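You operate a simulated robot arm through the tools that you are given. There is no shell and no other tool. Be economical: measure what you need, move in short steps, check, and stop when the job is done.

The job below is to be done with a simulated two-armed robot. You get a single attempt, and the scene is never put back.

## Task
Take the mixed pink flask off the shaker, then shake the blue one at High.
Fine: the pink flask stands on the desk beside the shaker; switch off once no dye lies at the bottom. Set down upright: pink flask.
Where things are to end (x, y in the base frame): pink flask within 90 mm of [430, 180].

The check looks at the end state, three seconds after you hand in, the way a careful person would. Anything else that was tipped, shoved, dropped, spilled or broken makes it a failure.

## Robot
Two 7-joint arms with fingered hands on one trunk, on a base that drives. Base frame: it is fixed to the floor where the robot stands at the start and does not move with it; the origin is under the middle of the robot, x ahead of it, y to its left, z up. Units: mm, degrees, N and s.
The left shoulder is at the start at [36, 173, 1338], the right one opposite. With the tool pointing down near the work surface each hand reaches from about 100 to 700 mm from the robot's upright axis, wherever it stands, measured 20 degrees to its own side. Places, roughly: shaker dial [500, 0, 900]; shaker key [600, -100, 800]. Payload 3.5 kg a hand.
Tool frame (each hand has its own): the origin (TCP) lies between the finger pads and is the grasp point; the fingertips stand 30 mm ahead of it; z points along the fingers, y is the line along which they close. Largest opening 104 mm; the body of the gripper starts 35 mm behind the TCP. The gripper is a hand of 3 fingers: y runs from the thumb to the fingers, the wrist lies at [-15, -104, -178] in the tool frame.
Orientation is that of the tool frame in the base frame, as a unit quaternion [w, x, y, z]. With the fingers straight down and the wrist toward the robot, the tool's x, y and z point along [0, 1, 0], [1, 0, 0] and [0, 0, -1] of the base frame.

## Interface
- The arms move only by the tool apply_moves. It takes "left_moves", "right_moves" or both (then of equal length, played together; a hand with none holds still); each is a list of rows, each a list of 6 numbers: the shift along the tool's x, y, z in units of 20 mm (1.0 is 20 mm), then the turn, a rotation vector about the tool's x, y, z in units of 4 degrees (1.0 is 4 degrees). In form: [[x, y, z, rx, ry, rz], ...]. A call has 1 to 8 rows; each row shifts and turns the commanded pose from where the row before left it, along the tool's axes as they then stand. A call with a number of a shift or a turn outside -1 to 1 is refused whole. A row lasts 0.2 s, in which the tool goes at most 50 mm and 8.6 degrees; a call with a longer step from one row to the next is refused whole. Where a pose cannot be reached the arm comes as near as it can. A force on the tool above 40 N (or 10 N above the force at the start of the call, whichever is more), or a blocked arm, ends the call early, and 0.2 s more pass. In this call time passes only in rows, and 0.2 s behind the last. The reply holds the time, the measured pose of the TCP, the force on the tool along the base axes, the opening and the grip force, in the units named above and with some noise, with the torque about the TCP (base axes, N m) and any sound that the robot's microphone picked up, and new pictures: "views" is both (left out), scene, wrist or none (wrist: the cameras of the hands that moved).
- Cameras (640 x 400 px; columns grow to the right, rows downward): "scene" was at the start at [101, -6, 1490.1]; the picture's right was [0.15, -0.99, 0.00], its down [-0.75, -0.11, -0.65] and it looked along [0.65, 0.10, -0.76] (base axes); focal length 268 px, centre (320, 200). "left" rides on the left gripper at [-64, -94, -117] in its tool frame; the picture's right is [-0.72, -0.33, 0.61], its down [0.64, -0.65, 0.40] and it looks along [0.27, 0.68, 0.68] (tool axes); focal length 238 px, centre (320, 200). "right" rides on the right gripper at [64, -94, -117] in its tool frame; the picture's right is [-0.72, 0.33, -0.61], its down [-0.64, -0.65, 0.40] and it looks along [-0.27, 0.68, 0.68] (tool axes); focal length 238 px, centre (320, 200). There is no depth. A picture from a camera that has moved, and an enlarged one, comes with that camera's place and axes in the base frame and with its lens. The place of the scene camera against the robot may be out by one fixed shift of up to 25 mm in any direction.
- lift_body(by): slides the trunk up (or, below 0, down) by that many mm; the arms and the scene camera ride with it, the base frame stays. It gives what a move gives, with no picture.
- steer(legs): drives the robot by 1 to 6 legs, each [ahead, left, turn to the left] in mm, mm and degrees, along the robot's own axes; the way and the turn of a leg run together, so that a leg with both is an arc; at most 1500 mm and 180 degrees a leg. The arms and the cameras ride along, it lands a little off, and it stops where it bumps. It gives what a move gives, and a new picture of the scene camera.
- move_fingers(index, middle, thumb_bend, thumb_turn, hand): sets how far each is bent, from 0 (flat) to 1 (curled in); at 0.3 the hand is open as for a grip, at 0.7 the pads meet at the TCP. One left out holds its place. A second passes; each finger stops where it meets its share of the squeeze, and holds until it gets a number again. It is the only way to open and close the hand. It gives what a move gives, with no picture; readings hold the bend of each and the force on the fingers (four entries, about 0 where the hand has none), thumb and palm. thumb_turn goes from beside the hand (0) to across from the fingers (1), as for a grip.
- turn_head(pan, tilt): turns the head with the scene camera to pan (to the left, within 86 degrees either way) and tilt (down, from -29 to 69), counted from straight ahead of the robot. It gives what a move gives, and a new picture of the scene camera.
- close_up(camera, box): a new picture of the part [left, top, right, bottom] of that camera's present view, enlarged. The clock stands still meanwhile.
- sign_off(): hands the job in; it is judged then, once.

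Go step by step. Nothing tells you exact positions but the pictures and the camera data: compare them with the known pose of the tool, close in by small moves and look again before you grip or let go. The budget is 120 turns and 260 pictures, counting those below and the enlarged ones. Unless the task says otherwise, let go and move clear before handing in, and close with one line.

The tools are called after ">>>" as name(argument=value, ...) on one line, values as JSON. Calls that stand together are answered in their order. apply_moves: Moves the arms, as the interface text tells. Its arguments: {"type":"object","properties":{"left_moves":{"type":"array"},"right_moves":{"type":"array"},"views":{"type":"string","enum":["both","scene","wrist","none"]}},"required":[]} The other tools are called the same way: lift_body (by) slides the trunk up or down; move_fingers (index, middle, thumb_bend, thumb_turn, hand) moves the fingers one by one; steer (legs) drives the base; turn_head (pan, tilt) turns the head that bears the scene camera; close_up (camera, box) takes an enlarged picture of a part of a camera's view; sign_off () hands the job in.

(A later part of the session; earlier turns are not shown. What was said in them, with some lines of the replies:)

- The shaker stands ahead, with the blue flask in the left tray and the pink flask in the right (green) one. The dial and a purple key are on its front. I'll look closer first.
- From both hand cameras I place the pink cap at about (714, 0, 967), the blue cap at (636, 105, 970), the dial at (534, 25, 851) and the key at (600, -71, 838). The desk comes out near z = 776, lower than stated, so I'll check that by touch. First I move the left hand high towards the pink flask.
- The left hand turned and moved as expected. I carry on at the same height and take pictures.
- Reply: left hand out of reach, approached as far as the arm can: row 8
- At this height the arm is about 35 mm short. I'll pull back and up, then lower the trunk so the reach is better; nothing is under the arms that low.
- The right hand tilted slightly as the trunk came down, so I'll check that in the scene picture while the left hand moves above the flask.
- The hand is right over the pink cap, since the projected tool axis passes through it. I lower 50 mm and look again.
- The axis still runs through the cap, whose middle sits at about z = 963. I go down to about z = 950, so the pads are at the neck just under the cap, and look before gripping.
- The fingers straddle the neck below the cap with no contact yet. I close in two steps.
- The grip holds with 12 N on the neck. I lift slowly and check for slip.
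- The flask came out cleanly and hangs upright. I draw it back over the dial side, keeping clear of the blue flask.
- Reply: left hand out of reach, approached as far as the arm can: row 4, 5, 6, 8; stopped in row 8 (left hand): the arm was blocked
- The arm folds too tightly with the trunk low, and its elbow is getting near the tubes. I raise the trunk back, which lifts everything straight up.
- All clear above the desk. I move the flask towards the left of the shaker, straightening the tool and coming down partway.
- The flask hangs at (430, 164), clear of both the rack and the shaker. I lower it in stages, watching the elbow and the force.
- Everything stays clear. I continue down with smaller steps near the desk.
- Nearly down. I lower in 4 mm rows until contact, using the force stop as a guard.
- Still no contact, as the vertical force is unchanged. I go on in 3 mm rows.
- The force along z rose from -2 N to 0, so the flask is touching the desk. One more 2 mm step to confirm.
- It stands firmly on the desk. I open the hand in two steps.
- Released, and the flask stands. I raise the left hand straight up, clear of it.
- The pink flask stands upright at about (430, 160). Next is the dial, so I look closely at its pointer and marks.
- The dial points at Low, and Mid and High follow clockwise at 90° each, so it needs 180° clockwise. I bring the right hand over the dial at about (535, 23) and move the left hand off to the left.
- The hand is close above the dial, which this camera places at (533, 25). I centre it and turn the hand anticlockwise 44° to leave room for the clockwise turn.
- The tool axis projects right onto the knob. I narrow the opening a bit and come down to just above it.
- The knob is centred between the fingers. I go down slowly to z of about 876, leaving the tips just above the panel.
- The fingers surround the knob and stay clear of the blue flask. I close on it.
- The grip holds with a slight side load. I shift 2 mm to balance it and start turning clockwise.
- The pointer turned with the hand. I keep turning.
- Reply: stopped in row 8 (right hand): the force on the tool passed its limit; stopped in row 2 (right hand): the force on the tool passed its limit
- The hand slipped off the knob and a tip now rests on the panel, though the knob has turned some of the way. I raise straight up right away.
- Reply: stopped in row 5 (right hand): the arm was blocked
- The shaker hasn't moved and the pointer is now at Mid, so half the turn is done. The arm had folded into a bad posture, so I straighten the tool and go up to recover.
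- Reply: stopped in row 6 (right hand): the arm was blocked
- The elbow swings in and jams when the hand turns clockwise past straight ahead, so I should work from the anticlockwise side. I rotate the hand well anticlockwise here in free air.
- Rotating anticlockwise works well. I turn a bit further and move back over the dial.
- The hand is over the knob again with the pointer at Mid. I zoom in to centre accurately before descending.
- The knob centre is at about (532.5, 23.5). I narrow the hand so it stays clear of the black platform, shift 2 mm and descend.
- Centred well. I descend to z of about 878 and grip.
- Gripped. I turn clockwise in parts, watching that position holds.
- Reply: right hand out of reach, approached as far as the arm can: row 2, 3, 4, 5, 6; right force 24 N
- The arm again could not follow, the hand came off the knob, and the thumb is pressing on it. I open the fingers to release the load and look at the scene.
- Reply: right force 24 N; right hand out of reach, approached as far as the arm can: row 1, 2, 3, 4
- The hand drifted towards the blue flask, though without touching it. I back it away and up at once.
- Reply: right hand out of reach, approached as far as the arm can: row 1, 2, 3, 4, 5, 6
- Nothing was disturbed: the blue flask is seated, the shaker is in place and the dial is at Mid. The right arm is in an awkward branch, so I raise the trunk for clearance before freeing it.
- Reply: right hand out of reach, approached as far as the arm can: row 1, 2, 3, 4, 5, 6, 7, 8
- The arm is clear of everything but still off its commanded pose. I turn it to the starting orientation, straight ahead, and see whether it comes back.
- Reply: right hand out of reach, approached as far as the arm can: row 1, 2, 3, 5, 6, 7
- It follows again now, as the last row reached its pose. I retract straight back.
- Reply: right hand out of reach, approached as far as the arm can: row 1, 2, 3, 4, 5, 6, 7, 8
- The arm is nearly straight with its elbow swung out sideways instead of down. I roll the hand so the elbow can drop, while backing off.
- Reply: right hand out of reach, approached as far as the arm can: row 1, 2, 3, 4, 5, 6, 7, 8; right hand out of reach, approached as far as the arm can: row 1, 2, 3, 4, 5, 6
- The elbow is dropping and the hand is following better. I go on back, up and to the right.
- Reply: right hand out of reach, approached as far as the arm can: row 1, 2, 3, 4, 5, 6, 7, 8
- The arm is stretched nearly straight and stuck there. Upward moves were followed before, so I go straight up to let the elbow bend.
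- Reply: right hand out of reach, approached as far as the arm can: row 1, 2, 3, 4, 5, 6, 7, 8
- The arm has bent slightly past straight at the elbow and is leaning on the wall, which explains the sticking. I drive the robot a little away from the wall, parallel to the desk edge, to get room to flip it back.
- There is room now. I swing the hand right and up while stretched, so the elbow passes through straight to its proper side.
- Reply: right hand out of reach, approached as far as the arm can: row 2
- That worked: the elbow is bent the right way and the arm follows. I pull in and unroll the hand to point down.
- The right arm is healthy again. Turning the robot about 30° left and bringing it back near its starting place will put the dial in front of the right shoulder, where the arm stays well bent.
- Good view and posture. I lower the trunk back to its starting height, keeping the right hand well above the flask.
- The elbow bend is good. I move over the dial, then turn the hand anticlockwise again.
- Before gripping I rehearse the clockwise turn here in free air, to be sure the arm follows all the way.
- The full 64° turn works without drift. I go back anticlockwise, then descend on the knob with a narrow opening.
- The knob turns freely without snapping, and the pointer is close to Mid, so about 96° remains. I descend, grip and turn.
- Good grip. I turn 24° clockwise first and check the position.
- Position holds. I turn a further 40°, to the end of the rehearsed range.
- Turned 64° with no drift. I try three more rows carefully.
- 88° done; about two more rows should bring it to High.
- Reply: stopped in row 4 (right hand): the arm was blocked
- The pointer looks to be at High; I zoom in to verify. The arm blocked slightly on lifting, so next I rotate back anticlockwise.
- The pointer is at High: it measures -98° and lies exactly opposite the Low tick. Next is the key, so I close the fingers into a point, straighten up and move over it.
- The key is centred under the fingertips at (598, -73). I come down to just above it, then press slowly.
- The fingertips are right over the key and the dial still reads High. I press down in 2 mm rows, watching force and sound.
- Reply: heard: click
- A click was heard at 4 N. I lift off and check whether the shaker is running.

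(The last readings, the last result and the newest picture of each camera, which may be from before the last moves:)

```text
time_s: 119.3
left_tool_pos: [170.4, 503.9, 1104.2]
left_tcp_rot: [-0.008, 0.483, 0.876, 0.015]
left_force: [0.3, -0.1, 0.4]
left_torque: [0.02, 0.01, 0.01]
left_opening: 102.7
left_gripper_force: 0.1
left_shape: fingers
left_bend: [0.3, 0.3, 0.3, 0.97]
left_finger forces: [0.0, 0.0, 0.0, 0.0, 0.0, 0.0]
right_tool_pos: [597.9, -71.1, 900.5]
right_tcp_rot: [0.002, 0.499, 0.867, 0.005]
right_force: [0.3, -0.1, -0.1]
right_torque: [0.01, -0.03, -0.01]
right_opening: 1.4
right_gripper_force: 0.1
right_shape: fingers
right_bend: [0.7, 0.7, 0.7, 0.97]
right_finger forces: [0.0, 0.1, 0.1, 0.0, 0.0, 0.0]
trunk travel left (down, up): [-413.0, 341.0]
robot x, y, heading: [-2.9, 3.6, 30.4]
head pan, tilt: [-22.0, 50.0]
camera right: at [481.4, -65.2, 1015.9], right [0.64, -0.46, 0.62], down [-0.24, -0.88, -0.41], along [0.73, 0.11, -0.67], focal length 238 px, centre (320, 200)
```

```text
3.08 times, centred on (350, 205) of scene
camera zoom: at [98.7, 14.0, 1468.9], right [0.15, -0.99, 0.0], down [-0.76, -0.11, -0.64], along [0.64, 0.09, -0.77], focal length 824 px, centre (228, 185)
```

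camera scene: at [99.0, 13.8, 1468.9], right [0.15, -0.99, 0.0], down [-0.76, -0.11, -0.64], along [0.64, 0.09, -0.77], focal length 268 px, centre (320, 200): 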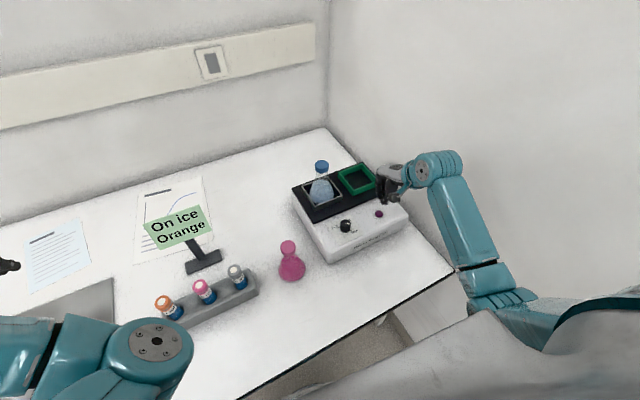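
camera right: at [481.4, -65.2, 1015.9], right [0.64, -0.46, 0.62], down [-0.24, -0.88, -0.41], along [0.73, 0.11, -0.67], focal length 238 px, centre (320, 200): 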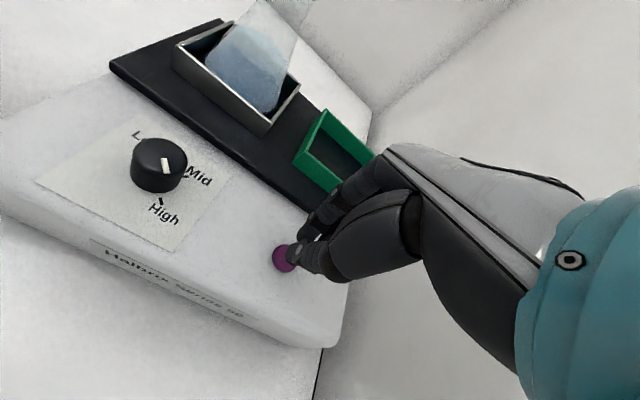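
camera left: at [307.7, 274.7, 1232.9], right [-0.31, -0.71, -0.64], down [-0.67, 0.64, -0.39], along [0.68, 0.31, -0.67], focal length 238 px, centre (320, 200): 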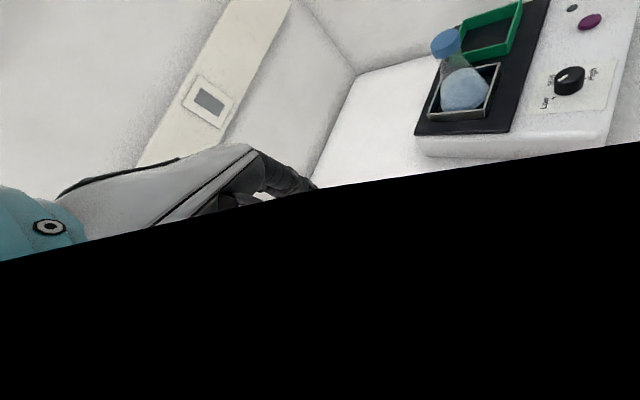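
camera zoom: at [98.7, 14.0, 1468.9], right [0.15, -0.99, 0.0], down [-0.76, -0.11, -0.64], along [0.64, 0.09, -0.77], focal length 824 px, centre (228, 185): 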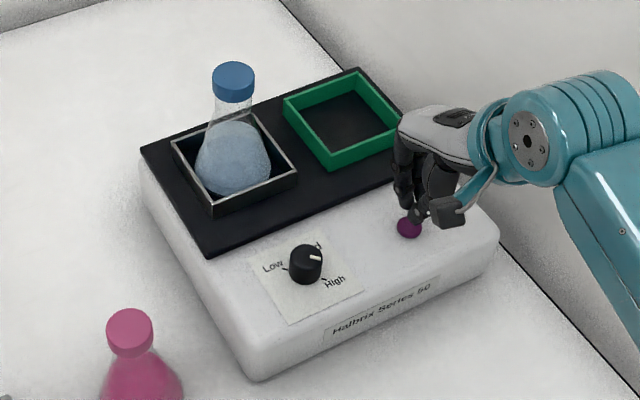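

I raise the hand clear of the key to see the lamp and whether the tray moves.

>>> apply_moves(right_moves=[[0, -0.5, -1, 0, 0, 0], [0, -0.8, -1, 0, 0, 0], [0, -0.8, -1, 0, 0, 0], [0, -0.8, -1, 0, 0, 0]], views="wrist")

>>> close_up(camera="scene", box=[280, 140, 420, 270])

>>> close_up(camera="right", box=[120, 30, 360, 280])

```text
time_s: 120.3
left_tool_pos: [169.9, 503.1, 1103.8]
left_tcp_rot: [-0.008, 0.483, 0.876, 0.015]
left_force: [-0.1, -0.3, 0.7]
left_torque: [0.0, -0.02, 0.0]
left_opening: 102.6
left_gripper_force: 0.0
left_shape: fingers
left_bend: [0.3, 0.3, 0.3, 0.97]
left_finger forces: [0.0, 0.1, 0.0, 0.0, 0.0, 0.0]
right_tool_pos: [546.2, -101.6, 979.6]
right_tcp_rot: [0.003, 0.499, 0.867, 0.005]
right_force: [-0.3, 0.0, 0.6]
right_torque: [0.0, 0.0, -0.03]
right_opening: 1.4
right_gripper_force: 0.0
right_shape: fingers
right_bend: [0.7, 0.7, 0.7, 0.97]
right_finger forces: [0.0, 0.1, 0.0, 0.0, 0.0, 0.0]
trunk travel left (down, up): [-413.0, 341.0]
robot x, y, heading: [-0.6, 1.9, 30.4]
head pan, tilt: [-22.0, 50.0]
camera right: at [429.8, -95.1, 1095.3], right [0.64, -0.46, 0.62], down [-0.24, -0.88, -0.41], along [0.73, 0.11, -0.67], focal length 238 px, centre (320, 200)
```

right: 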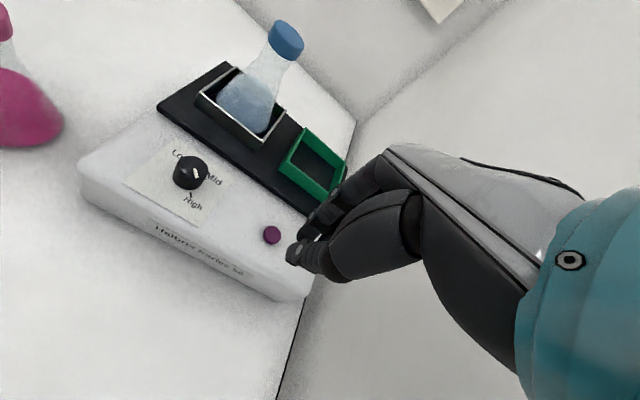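

```text
3.08 times, centred on (350, 205) of scene
camera zoom: at [98.5, 13.8, 1468.9], right [0.15, -0.99, 0.0], down [-0.76, -0.11, -0.64], along [0.64, 0.09, -0.77], focal length 824 px, centre (228, 185)
```

zoom: 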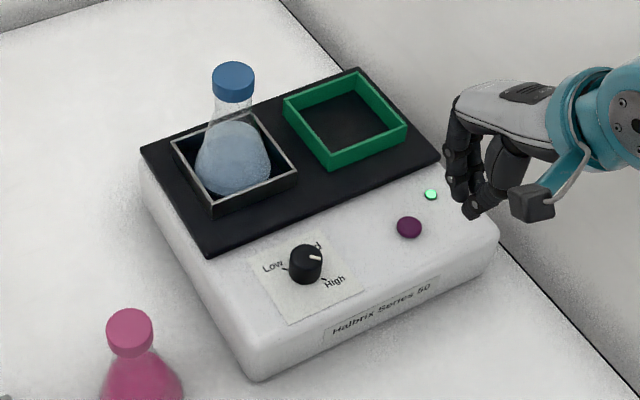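

```text
1.60 times, centred on (240, 155) of right
camera zoom: at [429.8, -95.1, 1095.3], right [0.64, -0.46, 0.62], down [-0.24, -0.88, -0.41], along [0.73, 0.11, -0.67], focal length 381 px, centre (448, 272)
```

zoom: 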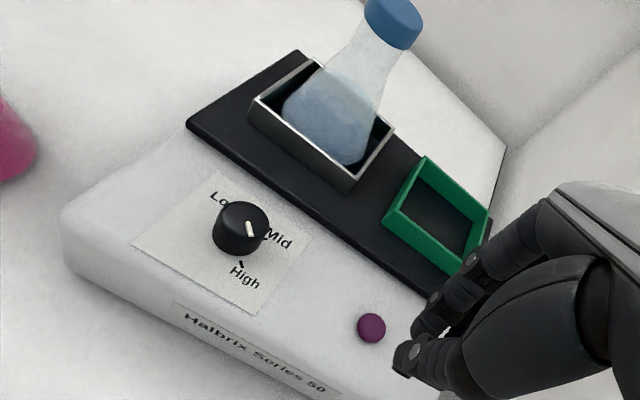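

The lamp is green, so it is running. I check the dial pointer precisely, and the flask's bottom.

>>> close_up(camera="scene", box=[320, 200, 380, 245])

>>> close_up(camera="scene", box=[300, 150, 350, 210])

>>> close_up(camera="right", box=[160, 140, 230, 220])

```text
8.89 times, centred on (350, 222) of scene
camera zoom: at [98.5, 13.8, 1468.9], right [0.15, -0.99, 0.0], down [-0.76, -0.11, -0.64], along [0.64, 0.09, -0.77], focal length 2379 px, centre (53, 0)
```

zoom: 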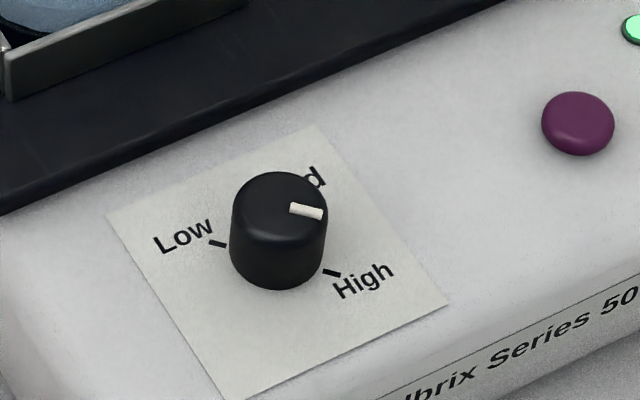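

```text
6.67 times, centred on (325, 180) of scene
camera zoom: at [98.5, 13.8, 1468.9], right [0.15, -0.99, 0.0], down [-0.76, -0.11, -0.64], along [0.64, 0.09, -0.77], focal length 1784 px, centre (287, 333)
```

zoom: 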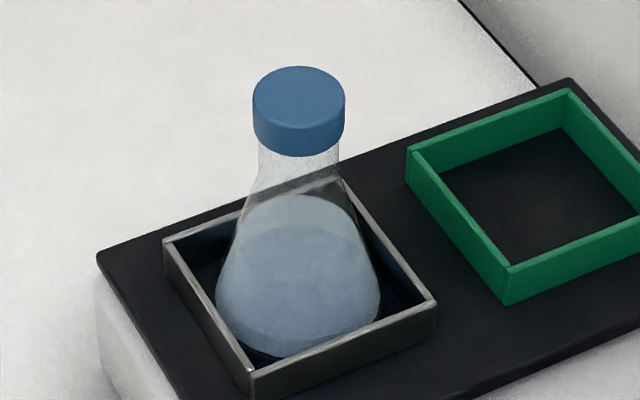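

```text
5.00 times, centred on (195, 180) of right
camera zoom: at [429.8, -95.1, 1095.3], right [0.64, -0.46, 0.62], down [-0.24, -0.88, -0.41], along [0.73, 0.11, -0.67], focal length 1192 px, centre (945, 300)
```

zoom: 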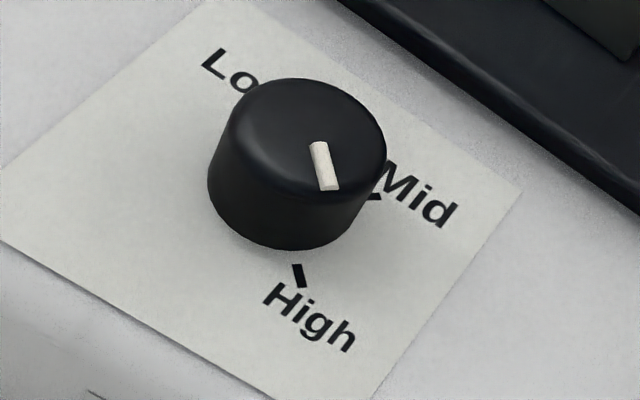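

Pointer and ticks are parallel, so the dial is at High. I let it shake, keeping the hand by, and compare pictures of the flask over time.

>>> apply_moves(right_moves=[[0, 0, 0, 0, 0, 0], [0, 0, 0, 0, 0, 0], [0, 0, 0, 0, 0, 0], [0, 0, 0, 0, 0, 0], [0, 0, 0, 0, 0, 0], [0, 0, 0, 0, 0, 0], [0, 0, 0, 0, 0, 0], [0, 0, 0, 0, 0, 0]], views="none")

>>> close_up(camera="scene", box=[300, 150, 350, 210])

>>> close_up(camera="right", box=[190, 10, 320, 150])

```text
time_s: 122.1
left_tool_pos: [170.8, 503.5, 1104.1]
left_tcp_rot: [-0.008, 0.483, 0.876, 0.015]
left_force: [0.2, 0.5, -0.1]
left_torque: [0.02, -0.03, -0.05]
left_opening: 102.6
left_gripper_force: 0.1
left_shape: fingers
left_bend: [0.3, 0.3, 0.3, 0.97]
left_finger forces: [0.1, 0.1, 0.1, 0.0, 0.1, 0.1]
right_tool_pos: [546.3, -101.8, 978.4]
right_tcp_rot: [0.002, 0.499, 0.867, 0.005]
right_force: [-0.9, 0.2, 0.0]
right_torque: [-0.03, -0.01, -0.03]
right_opening: 1.3
right_gripper_force: 0.1
right_shape: fingers
right_bend: [0.7, 0.7, 0.7, 0.97]
right_finger forces: [0.1, 0.1, 0.1, 0.0, 0.1, 0.0]
trunk travel left (down, up): [-413.0, 341.0]
robot x, y, heading: [3.1, 1.1, 30.5]
head pan, tilt: [-22.0, 50.0]
```

```text
6.67 times, centred on (325, 180) of scene
camera zoom: at [98.8, 14.1, 1468.9], right [0.15, -0.99, 0.0], down [-0.76, -0.11, -0.64], along [0.64, 0.09, -0.77], focal length 1784 px, centre (287, 333)
```

zoom: 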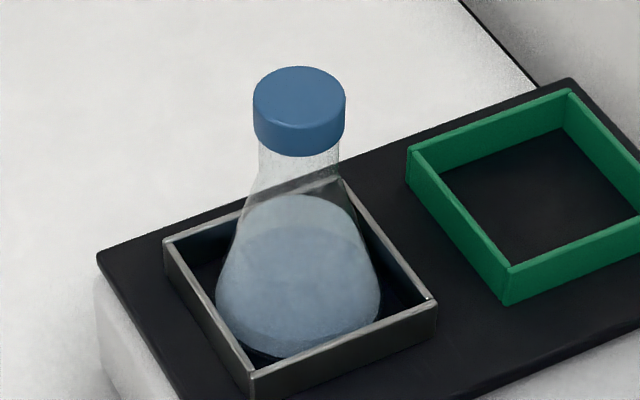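

```text
2.86 times, centred on (255, 80) of right
camera zoom: at [430.3, -94.8, 1095.0], right [0.64, -0.46, 0.62], down [-0.24, -0.88, -0.41], along [0.73, 0.11, -0.67], focal length 681 px, centre (506, 543)
```

zoom: 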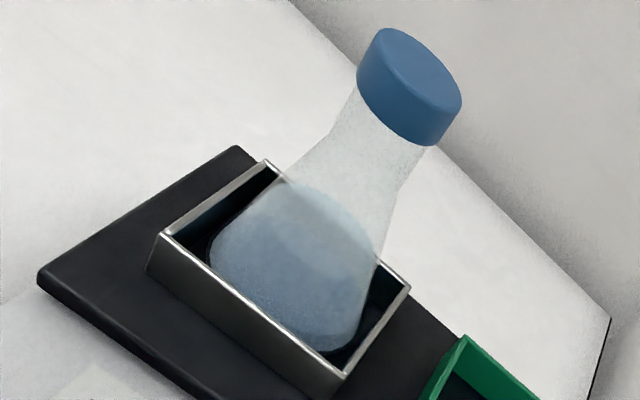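

No dye layer is clearly visible at this angle yet. I wait longer and compare the liquid's colour.

>>> apply_moves(right_moves=[[0, 0, 0, 0, 0, 0], [0, 0, 0, 0, 0, 0], [0, 0, 0, 0, 0, 0], [0, 0, 0, 0, 0, 0], [0, 0, 0, 0, 0, 0], [0, 0, 0, 0, 0, 0], [0, 0, 0, 0, 0, 0], [0, 0, 0, 0, 0, 0]], views="none")

>>> apply_moves(right_moves=[[0, 0, 0, 0, 0, 0], [0, 0, 0, 0, 0, 0], [0, 0, 0, 0, 0, 0], [0, 0, 0, 0, 0, 0], [0, 0, 0, 0, 0, 0], [0, 0, 0, 0, 0, 0], [0, 0, 0, 0, 0, 0], [0, 0, 0, 0, 0, 0]], views="none")

>>> apply_moves(right_moves=[[0, 0, 0, 0, 0, 0], [0, 0, 0, 0, 0, 0], [0, 0, 0, 0, 0, 0], [0, 0, 0, 0, 0, 0], [0, 0, 0, 0, 0, 0], [0, 0, 0, 0, 0, 0], [0, 0, 0, 0, 0, 0], [0, 0, 0, 0, 0, 0]], views="none")

>>> close_up(camera="right", box=[190, 10, 320, 150])

>>> close_up(camera="scene", box=[280, 140, 420, 270])

```text
time_s: 123.9
left_tool_pos: [170.2, 503.8, 1103.7]
left_tcp_rot: [-0.01, 0.482, 0.876, 0.015]
left_force: [-0.4, -0.7, -0.4]
left_torque: [0.0, -0.01, -0.01]
left_opening: 102.8
left_gripper_force: 0.1
left_shape: fingers
left_bend: [0.3, 0.3, 0.3, 0.97]
left_finger forces: [0.0, 0.0, 0.1, 0.0, 0.0, 0.0]
right_tool_pos: [545.5, -102.2, 979.4]
right_tcp_rot: [0.002, 0.498, 0.867, 0.004]
right_force: [-0.9, 0.6, -0.7]
right_torque: [-0.02, 0.0, -0.04]
right_opening: 1.1
right_gripper_force: 0.0
right_shape: fingers
right_bend: [0.7, 0.7, 0.7, 0.97]
right_finger forces: [0.0, 0.0, 0.0, 0.0, 0.1, 0.0]
trunk travel left (down, up): [-413.0, 341.0]
robot x, y, heading: [-1.0, -0.9, 30.1]
head pan, tilt: [-22.0, 50.0]
```

```text
time_s: 125.7
left_tool_pos: [170.8, 503.6, 1104.0]
left_tcp_rot: [-0.009, 0.483, 0.875, 0.015]
left_force: [-0.5, 0.3, -0.5]
left_torque: [0.0, -0.04, -0.02]
left_opening: 103.1
left_gripper_force: 0.0
left_shape: fingers
left_bend: [0.3, 0.3, 0.3, 0.97]
left_finger forces: [0.0, 0.0, 0.0, 0.1, 0.1, 0.0]
right_tool_pos: [547.5, -100.5, 978.8]
right_tcp_rot: [0.002, 0.497, 0.867, 0.005]
right_force: [-0.3, -0.3, -0.2]
right_torque: [-0.02, -0.02, 0.04]
right_opening: 1.2
right_gripper_force: 0.0
right_shape: fingers
right_bend: [0.7, 0.7, 0.7, 0.97]
right_finger forces: [0.0, 0.0, 0.1, 0.0, 0.0, 0.1]
trunk travel left (down, up): [-413.0, 341.0]
robot x, y, heading: [-3.5, 0.2, 30.5]
head pan, tilt: [-22.0, 50.0]
```

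```text
time_s: 127.5
left_tool_pos: [171.0, 504.1, 1103.6]
left_tcp_rot: [-0.009, 0.483, 0.875, 0.015]
left_force: [0.5, 0.7, -0.2]
left_torque: [-0.01, -0.03, -0.04]
left_opening: 102.9
left_gripper_force: 0.1
left_shape: fingers
left_bend: [0.3, 0.3, 0.3, 0.97]
left_finger forces: [0.1, 0.0, 0.0, 0.0, 0.0, 0.0]
right_tool_pos: [547.1, -101.9, 979.2]
right_tcp_rot: [0.002, 0.498, 0.867, 0.005]
right_force: [-0.8, -0.3, -0.2]
right_torque: [0.03, -0.01, 0.03]
right_opening: 1.0
right_gripper_force: 0.0
right_shape: fingers
right_bend: [0.7, 0.7, 0.7, 0.97]
right_finger forces: [0.0, 0.0, 0.0, 0.0, 0.0, 0.0]
trunk travel left (down, up): [-413.0, 341.0]
robot x, y, heading: [-3.7, 2.3, 30.2]
head pan, tilt: [-22.0, 50.0]
```

```text
2.86 times, centred on (255, 80) of right
camera zoom: at [430.3, -94.8, 1095.0], right [0.64, -0.46, 0.62], down [-0.24, -0.88, -0.41], along [0.73, 0.11, -0.67], focal length 681 px, centre (506, 543)
```

zoom: 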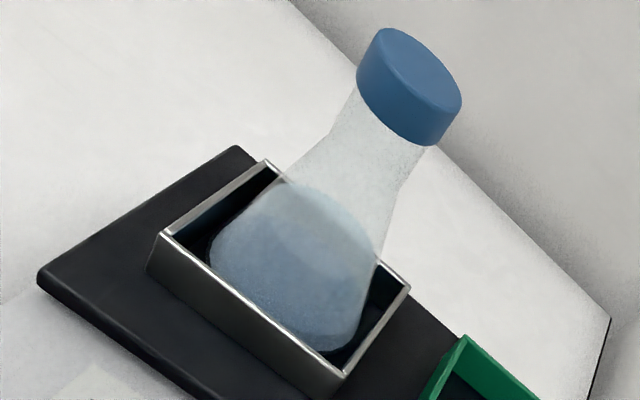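

```text
3.08 times, centred on (350, 205) of scene
camera zoom: at [98.8, 14.1, 1468.9], right [0.15, -0.99, 0.0], down [-0.76, -0.11, -0.64], along [0.64, 0.09, -0.77], focal length 824 px, centre (228, 185)
```

zoom: 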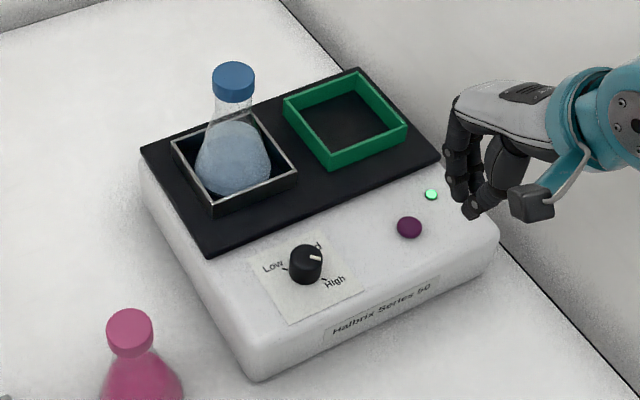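

The pictures look unchanged. I zoom closer on the flask's bottom from the wrist camera, and on the pink one for comparison.

>>> close_up(camera="right", box=[210, 70, 280, 140])

>>> close_up(camera="scene", box=[270, 230, 320, 290])

>>> close_up(camera="scene", box=[300, 170, 345, 205])

```text
5.71 times, centred on (245, 105) of right
camera zoom: at [430.3, -94.8, 1095.0], right [0.64, -0.46, 0.62], down [-0.24, -0.88, -0.41], along [0.73, 0.11, -0.67], focal length 1362 px, centre (749, 743)
```

zoom: 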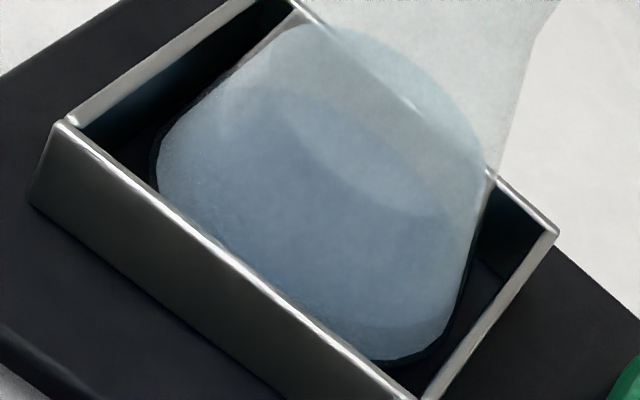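

```text
6.67 times, centred on (295, 260) of scene
camera zoom: at [98.8, 14.1, 1468.9], right [0.15, -0.99, 0.0], down [-0.76, -0.11, -0.64], along [0.64, 0.09, -0.77], focal length 1784 px, centre (487, -200)
```

zoom: 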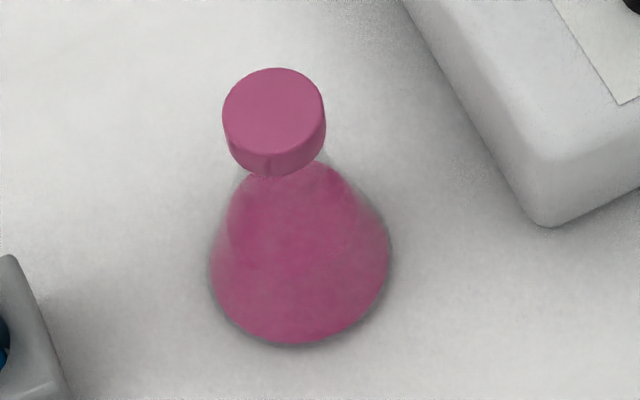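

```text
11.43 times, centred on (322, 188) of scene
camera zoom: at [98.8, 14.1, 1468.9], right [0.15, -0.99, 0.0], down [-0.76, -0.11, -0.64], along [0.64, 0.09, -0.77], focal length 3059 px, centre (291, 343)
```

zoom: 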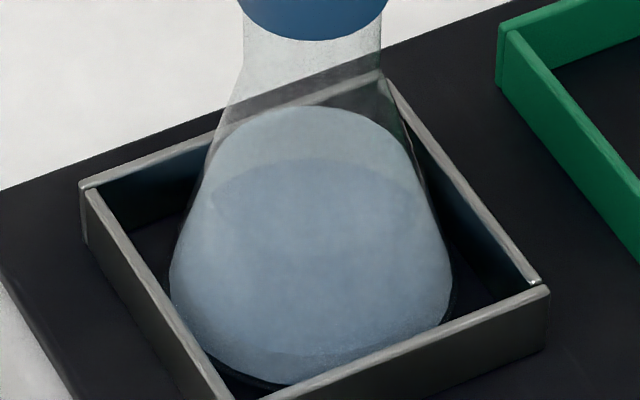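

I can see a darker disc inside, near the bottom of the blue flask, which looks like the undissolved layer. I keep shaking about 14 s and compare.

>>> apply_moves(right_moves=[[0, 0, 0, 0, 0, 0], [0, 0, 0, 0, 0, 0], [0, 0, 0, 0, 0, 0], [0, 0, 0, 0, 0, 0], [0, 0, 0, 0, 0, 0], [0, 0, 0, 0, 0, 0], [0, 0, 0, 0, 0, 0], [0, 0, 0, 0, 0, 0]], views="none")

>>> apply_moves(right_moves=[[0, 0, 0, 0, 0, 0], [0, 0, 0, 0, 0, 0], [0, 0, 0, 0, 0, 0], [0, 0, 0, 0, 0, 0], [0, 0, 0, 0, 0, 0], [0, 0, 0, 0, 0, 0], [0, 0, 0, 0, 0, 0], [0, 0, 0, 0, 0, 0]], views="none")

>>> apply_moves(right_moves=[[0, 0, 0, 0, 0, 0], [0, 0, 0, 0, 0, 0], [0, 0, 0, 0, 0, 0], [0, 0, 0, 0, 0, 0], [0, 0, 0, 0, 0, 0], [0, 0, 0, 0, 0, 0], [0, 0, 0, 0, 0, 0], [0, 0, 0, 0, 0, 0]], views="none")

>>> apply_moves(right_moves=[[0, 0, 0, 0, 0, 0], [0, 0, 0, 0, 0, 0], [0, 0, 0, 0, 0, 0], [0, 0, 0, 0, 0, 0], [0, 0, 0, 0, 0, 0], [0, 0, 0, 0, 0, 0], [0, 0, 0, 0, 0, 0], [0, 0, 0, 0, 0, 0]], views="none")

>>> apply_moves(right_moves=[[0, 0, 0, 0, 0, 0], [0, 0, 0, 0, 0, 0], [0, 0, 0, 0, 0, 0], [0, 0, 0, 0, 0, 0], [0, 0, 0, 0, 0, 0], [0, 0, 0, 0, 0, 0], [0, 0, 0, 0, 0, 0], [0, 0, 0, 0, 0, 0]], views="none")

>>> apply_moves(right_moves=[[0, 0, 0, 0, 0, 0], [0, 0, 0, 0, 0, 0], [0, 0, 0, 0, 0, 0], [0, 0, 0, 0, 0, 0], [0, 0, 0, 0, 0, 0], [0, 0, 0, 0, 0, 0], [0, 0, 0, 0, 0, 0], [0, 0, 0, 0, 0, 0]], views="none")

>>> apply_moves(right_moves=[[0, 0, 0, 0, 0, 0], [0, 0, 0, 0, 0, 0], [0, 0, 0, 0, 0, 0], [0, 0, 0, 0, 0, 0], [0, 0, 0, 0, 0, 0], [0, 0, 0, 0, 0, 0], [0, 0, 0, 0, 0, 0], [0, 0, 0, 0, 0, 0]], views="none")

>>> close_up(camera="right", box=[210, 70, 280, 140])

>>> close_up(camera="scene", box=[300, 170, 345, 205])

```text
time_s: 129.3
left_tool_pos: [169.9, 503.1, 1104.1]
left_tcp_rot: [-0.009, 0.483, 0.875, 0.015]
left_force: [0.2, 0.3, -0.7]
left_torque: [0.02, 0.03, 0.01]
left_opening: 102.8
left_gripper_force: 0.0
left_shape: fingers
left_bend: [0.3, 0.3, 0.3, 0.97]
left_finger forces: [0.0, 0.0, 0.0, 0.1, 0.0, 0.0]
right_tool_pos: [547.7, -101.9, 979.4]
right_tcp_rot: [0.003, 0.499, 0.867, 0.004]
right_force: [0.2, 0.3, -0.1]
right_torque: [-0.03, 0.0, -0.02]
right_opening: 1.3
right_gripper_force: 0.0
right_shape: fingers
right_bend: [0.7, 0.7, 0.7, 0.97]
right_finger forces: [0.0, 0.1, 0.0, 0.1, 0.0, 0.0]
trunk travel left (down, up): [-413.0, 341.0]
robot x, y, heading: [-3.5, -1.0, 30.4]
head pan, tilt: [-22.0, 50.0]
```

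```text
time_s: 131.1
left_tool_pos: [171.8, 504.2, 1103.6]
left_tcp_rot: [-0.01, 0.484, 0.875, 0.014]
left_force: [0.3, 0.8, 0.5]
left_torque: [0.0, -0.02, 0.01]
left_opening: 102.7
left_gripper_force: 0.0
left_shape: fingers
left_bend: [0.3, 0.3, 0.3, 0.97]
left_finger forces: [0.1, 0.0, 0.1, 0.1, 0.0, 0.0]
right_tool_pos: [546.1, -100.8, 979.0]
right_tcp_rot: [0.003, 0.499, 0.867, 0.004]
right_force: [-0.1, 0.2, 0.3]
right_torque: [-0.03, 0.01, 0.0]
right_opening: 1.4
right_gripper_force: 0.0
right_shape: fingers
right_bend: [0.7, 0.7, 0.7, 0.97]
right_finger forces: [0.1, 0.1, 0.0, 0.0, 0.1, 0.0]
trunk travel left (down, up): [-413.0, 341.0]
robot x, y, heading: [-1.2, 2.3, 30.3]
head pan, tilt: [-22.0, 50.0]
```

```text
time_s: 132.9
left_tool_pos: [170.1, 502.4, 1103.6]
left_tcp_rot: [-0.009, 0.483, 0.876, 0.014]
left_force: [-0.3, -0.1, 0.4]
left_torque: [0.01, 0.02, -0.01]
left_opening: 103.0
left_gripper_force: 0.1
left_shape: fingers
left_bend: [0.3, 0.3, 0.3, 0.97]
left_finger forces: [0.0, 0.1, 0.0, 0.0, 0.1, 0.0]
right_tool_pos: [547.3, -100.4, 978.4]
right_tcp_rot: [0.003, 0.498, 0.867, 0.005]
right_force: [0.7, -0.5, -1.4]
right_torque: [0.02, 0.02, 0.01]
right_opening: 1.5
right_gripper_force: 0.0
right_shape: fingers
right_bend: [0.7, 0.7, 0.7, 0.97]
right_finger forces: [0.0, 0.0, 0.0, 0.0, 0.0, 0.0]
trunk travel left (down, up): [-413.0, 341.0]
robot x, y, heading: [-2.8, 1.2, 30.4]
head pan, tilt: [-22.0, 50.0]
```

```text
time_s: 134.7
left_tool_pos: [170.6, 503.4, 1103.5]
left_tcp_rot: [-0.009, 0.483, 0.875, 0.014]
left_force: [-0.4, 0.2, -0.4]
left_torque: [-0.01, 0.01, 0.0]
left_opening: 102.4
left_gripper_force: 0.0
left_shape: fingers
left_bend: [0.3, 0.3, 0.3, 0.97]
left_finger forces: [0.0, 0.1, 0.0, 0.0, 0.0, 0.0]
right_tool_pos: [546.4, -102.1, 978.6]
right_tcp_rot: [0.002, 0.498, 0.867, 0.004]
right_force: [0.4, -0.3, 0.1]
right_torque: [0.02, 0.0, -0.03]
right_opening: 1.4
right_gripper_force: 0.0
right_shape: fingers
right_bend: [0.7, 0.7, 0.7, 0.97]
right_finger forces: [0.0, 0.0, 0.0, 0.0, 0.0, 0.0]
trunk travel left (down, up): [-413.0, 341.0]
robot x, y, heading: [-3.3, 1.1, 30.3]
head pan, tilt: [-22.0, 50.0]
```

```text
time_s: 136.5
left_tool_pos: [169.8, 504.0, 1104.0]
left_tcp_rot: [-0.009, 0.484, 0.875, 0.014]
left_force: [-0.5, -0.1, 0.0]
left_torque: [0.02, 0.02, 0.01]
left_opening: 102.9
left_gripper_force: 0.0
left_shape: fingers
left_bend: [0.3, 0.3, 0.3, 0.97]
left_finger forces: [0.0, 0.1, 0.0, 0.0, 0.0, 0.0]
right_tool_pos: [547.1, -101.2, 979.7]
right_tcp_rot: [0.003, 0.499, 0.867, 0.005]
right_force: [-0.2, 0.3, 0.5]
right_torque: [-0.01, 0.0, 0.01]
right_opening: 1.1
right_gripper_force: 0.0
right_shape: fingers
right_bend: [0.7, 0.7, 0.7, 0.97]
right_finger forces: [0.0, 0.0, 0.0, 0.0, 0.0, 0.1]
trunk travel left (down, up): [-413.0, 341.0]
robot x, y, heading: [0.7, 4.4, 30.3]
head pan, tilt: [-22.0, 50.0]
```

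```text
time_s: 138.3
left_tool_pos: [170.6, 503.7, 1104.0]
left_tcp_rot: [-0.009, 0.483, 0.875, 0.015]
left_force: [-1.1, -0.1, 0.1]
left_torque: [-0.02, 0.03, 0.03]
left_opening: 102.8
left_gripper_force: 0.1
left_shape: fingers
left_bend: [0.3, 0.3, 0.3, 0.97]
left_finger forces: [0.0, 0.0, 0.0, 0.0, 0.0, 0.0]
right_tool_pos: [546.6, -100.9, 978.9]
right_tcp_rot: [0.002, 0.499, 0.867, 0.005]
right_force: [-0.3, 0.3, -0.6]
right_torque: [-0.02, 0.0, 0.01]
right_opening: 1.4
right_gripper_force: 0.0
right_shape: fingers
right_bend: [0.7, 0.7, 0.7, 0.97]
right_finger forces: [0.0, 0.1, 0.0, 0.0, 0.0, 0.0]
trunk travel left (down, up): [-413.0, 341.0]
robot x, y, heading: [-1.8, 5.0, 30.4]
head pan, tilt: [-22.0, 50.0]
```

```text
time_s: 140.1
left_tool_pos: [170.3, 504.9, 1104.1]
left_tcp_rot: [-0.008, 0.483, 0.876, 0.015]
left_force: [-0.2, 0.4, 0.1]
left_torque: [-0.03, -0.02, 0.01]
left_opening: 102.7
left_gripper_force: 0.0
left_shape: fingers
left_bend: [0.3, 0.3, 0.3, 0.97]
left_finger forces: [0.1, 0.0, 0.0, 0.0, 0.1, 0.1]
right_tool_pos: [545.5, -101.4, 979.5]
right_tcp_rot: [0.002, 0.498, 0.867, 0.004]
right_force: [0.4, 0.0, -0.4]
right_torque: [0.0, -0.02, -0.05]
right_opening: 1.4
right_gripper_force: 0.1
right_shape: fingers
right_bend: [0.7, 0.7, 0.7, 0.97]
right_finger forces: [0.1, 0.1, 0.0, 0.0, 0.1, 0.0]
trunk travel left (down, up): [-413.0, 341.0]
robot x, y, heading: [-0.2, -0.4, 30.5]
head pan, tilt: [-22.0, 50.0]
```

```text
5.71 times, centred on (245, 105) of right
camera zoom: at [430.3, -94.8, 1095.0], right [0.64, -0.46, 0.62], down [-0.24, -0.88, -0.41], along [0.73, 0.11, -0.67], focal length 1362 px, centre (749, 743)
```

zoom: 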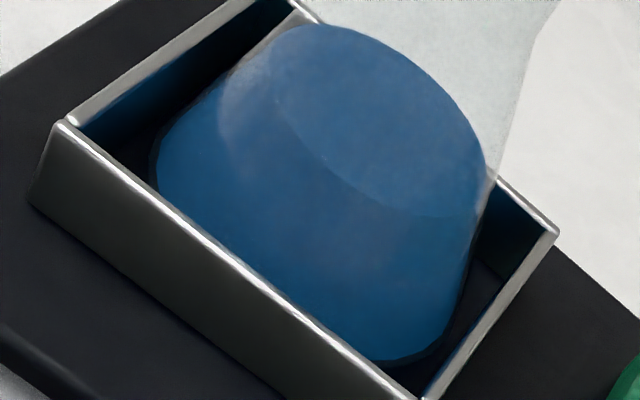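

```text
11.43 times, centred on (322, 188) of scene
camera zoom: at [98.8, 14.1, 1468.9], right [0.15, -0.99, 0.0], down [-0.76, -0.11, -0.64], along [0.64, 0.09, -0.77], focal length 3059 px, centre (291, 343)
```

zoom: 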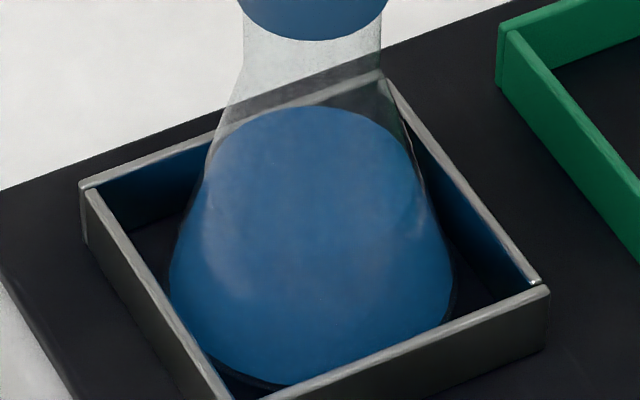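

The liquid is now a deep, even blue: the disc and the layer at the bottom are gone. I return over the key to switch off.

>>> apply_moves(right_moves=[[0, 0.8, 0.9, 0, 0, 0], [0, 0.8, 0.9, 0, 0, 0], [0, 0.8, 0.9, 0, 0, 0], [0, 0.55, 0.9, 0, 0, 0], [0, 0, 0.7, 0, 0, 0]], views="none")

>>> close_up(camera="right", box=[220, 180, 380, 320])

>>> close_up(camera="scene", box=[300, 170, 345, 205])

```text
time_s: 141.3
left_tool_pos: [169.6, 503.9, 1104.8]
left_tcp_rot: [-0.008, 0.484, 0.875, 0.014]
left_force: [0.0, -0.5, 0.2]
left_torque: [0.0, -0.02, 0.0]
left_opening: 102.8
left_gripper_force: 0.1
left_shape: fingers
left_bend: [0.3, 0.3, 0.3, 0.97]
left_finger forces: [0.1, 0.1, 0.0, 0.0, 0.0, 0.0]
right_tool_pos: [598.8, -72.1, 894.7]
right_tcp_rot: [0.003, 0.498, 0.867, 0.004]
right_force: [0.7, -0.5, -0.2]
right_torque: [0.01, 0.0, 0.0]
right_opening: 1.3
right_gripper_force: 0.0
right_shape: fingers
right_bend: [0.7, 0.7, 0.7, 0.97]
right_finger forces: [0.1, 0.0, 0.0, 0.0, 0.0, 0.1]
trunk travel left (down, up): [-413.0, 341.0]
robot x, y, heading: [-7.4, -0.9, 30.7]
head pan, tilt: [-22.0, 50.0]
```

```text
2.86 times, centred on (300, 250) of right
camera zoom: at [483.2, -65.0, 1009.4], right [0.64, -0.46, 0.62], down [-0.24, -0.88, -0.41], along [0.73, 0.11, -0.67], focal length 681 px, centre (377, 57)
```

zoom: 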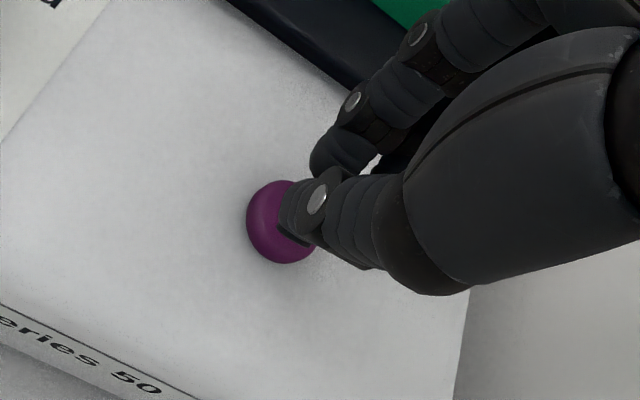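

```text
11.43 times, centred on (322, 188) of scene
camera zoom: at [98.8, 14.0, 1468.9], right [0.15, -0.99, 0.0], down [-0.76, -0.11, -0.64], along [0.64, 0.09, -0.77], focal length 3059 px, centre (291, 343)
```

zoom: 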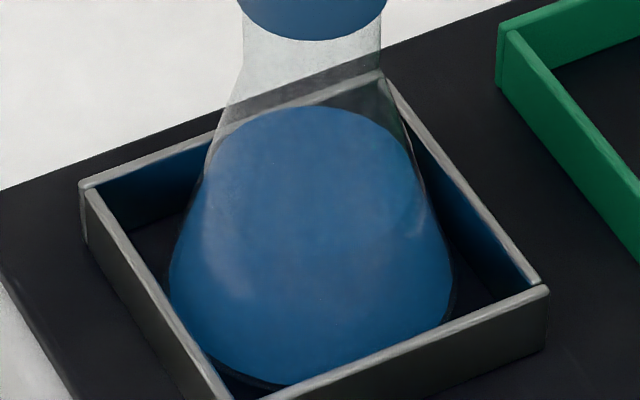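

The mix is even and the fingertips are over the key. I press.

>>> apply_moves(right_moves=[[0, 0, 0.35, 0, 0, 0], [0, 0, 0.3, 0, 0, 0], [0, 0, 0.16, 0, 0, 0], [0, 0, 0.15, 0, 0, 0], [0, 0, 0.12, 0, 0, 0], [0, 0, 0.1, 0, 0, 0]], views="none")

```text
time_s: 142.7
left_tool_pos: [169.7, 504.1, 1104.9]
left_tcp_rot: [-0.009, 0.483, 0.875, 0.015]
left_force: [0.2, 0.1, -0.5]
left_torque: [0.03, -0.01, -0.01]
left_opening: 103.0
left_gripper_force: 0.0
left_shape: fingers
left_bend: [0.3, 0.3, 0.3, 0.97]
left_finger forces: [0.0, 0.1, 0.0, 0.1, 0.0, 0.1]
right_tool_pos: [598.9, -71.2, 870.5]
right_tcp_rot: [0.003, 0.499, 0.867, 0.005]
right_force: [0.2, -0.4, 2.5]
right_torque: [0.02, -0.02, -0.01]
right_opening: 0.8
right_gripper_force: 1.8
right_shape: fingers
right_bend: [0.7, 0.7, 0.7, 0.97]
right_finger forces: [2.5, 0.6, 0.0, 0.0, 0.1, 0.1]
trunk travel left (down, up): [-413.0, 341.0]
robot x, y, heading: [-1.3, 1.7, 30.5]
head pan, tilt: [-22.0, 50.0]
heard: click
```

A click. I move clear and check that the lamp is off.

>>> apply_moves(right_moves=[[0, 0, -0.5, 0, 0, 0], [0, 0, -1, 0, 0, 0], [0, -0.8, -1, 0, 0, 0], [0, -0.8, -1, 0, 0, 0], [0, -0.8, -1, 0, 0, 0], [0, -0.8, -1, 0, 0, 0], [0, -0.6, -0.6, 0, 0, 0]], views="scene")

>>> close_up(camera="scene", box=[270, 140, 430, 290])

>>> close_up(camera="scene", box=[300, 170, 345, 205])

```text
time_s: 144.3
left_tool_pos: [170.6, 503.0, 1103.9]
left_tcp_rot: [-0.008, 0.483, 0.875, 0.015]
left_force: [-0.4, 0.2, 0.2]
left_torque: [0.03, 0.0, 0.01]
left_opening: 102.8
left_gripper_force: 0.1
left_shape: fingers
left_bend: [0.3, 0.3, 0.3, 0.97]
left_finger forces: [0.0, 0.1, 0.1, 0.0, 0.1, 0.0]
right_tool_pos: [533.2, -109.7, 991.1]
right_tcp_rot: [0.003, 0.5, 0.866, 0.004]
right_force: [-0.3, -0.2, -0.9]
right_torque: [-0.01, 0.01, 0.03]
right_opening: 0.9
right_gripper_force: 0.1
right_shape: fingers
right_bend: [0.7, 0.7, 0.7, 0.97]
right_finger forces: [0.0, 0.0, 0.0, 0.0, 0.0, 0.0]
trunk travel left (down, up): [-413.0, 341.0]
robot x, y, heading: [-0.9, 3.1, 30.3]
head pan, tilt: [-22.0, 50.0]
camera scene: at [98.6, 13.9, 1468.9], right [0.15, -0.99, 0.0], down [-0.76, -0.11, -0.64], along [0.64, 0.09, -0.77], focal length 268 px, centre (320, 200)
```

scene: 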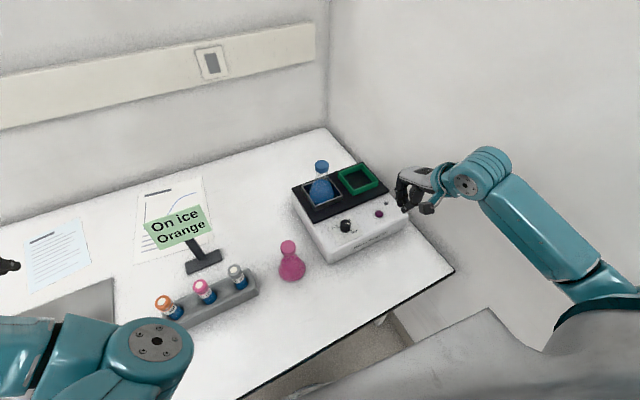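

```text
2.67 times, centred on (350, 215) of scene
camera zoom: at [98.6, 13.9, 1468.9], right [0.15, -0.99, 0.0], down [-0.76, -0.11, -0.64], along [0.64, 0.09, -0.77], focal length 714 px, centre (240, 160)
```

zoom: 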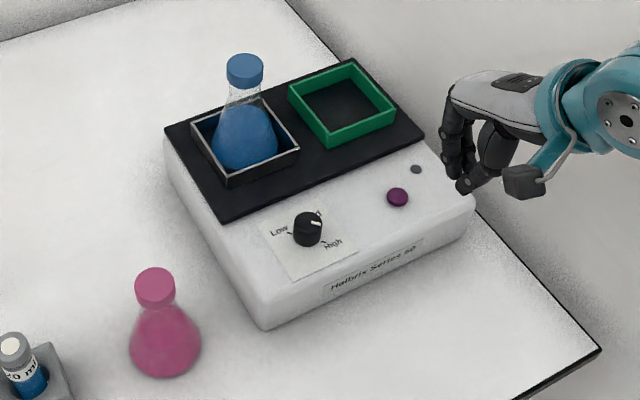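

```text
11.43 times, centred on (322, 188) of scene
camera zoom: at [98.6, 13.9, 1468.9], right [0.15, -0.99, 0.0], down [-0.76, -0.11, -0.64], along [0.64, 0.09, -0.77], focal length 3059 px, centre (291, 343)
```

zoom: 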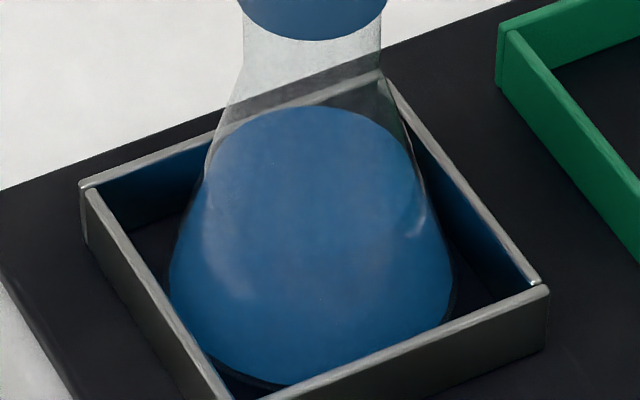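

The lamp is off, the blue flask is evenly mixed in its tray, the dial is at High, and the pink flask stands upright beside the shaker. Both hands are clear, so I hand in.

>>> sign_off()

```text
The job is handed in.
```

The pink flask stands upright on the desk at about (430, 160), and the blue flask was shaken at High until no dye was left at the bottom, then the shaker was switched off.
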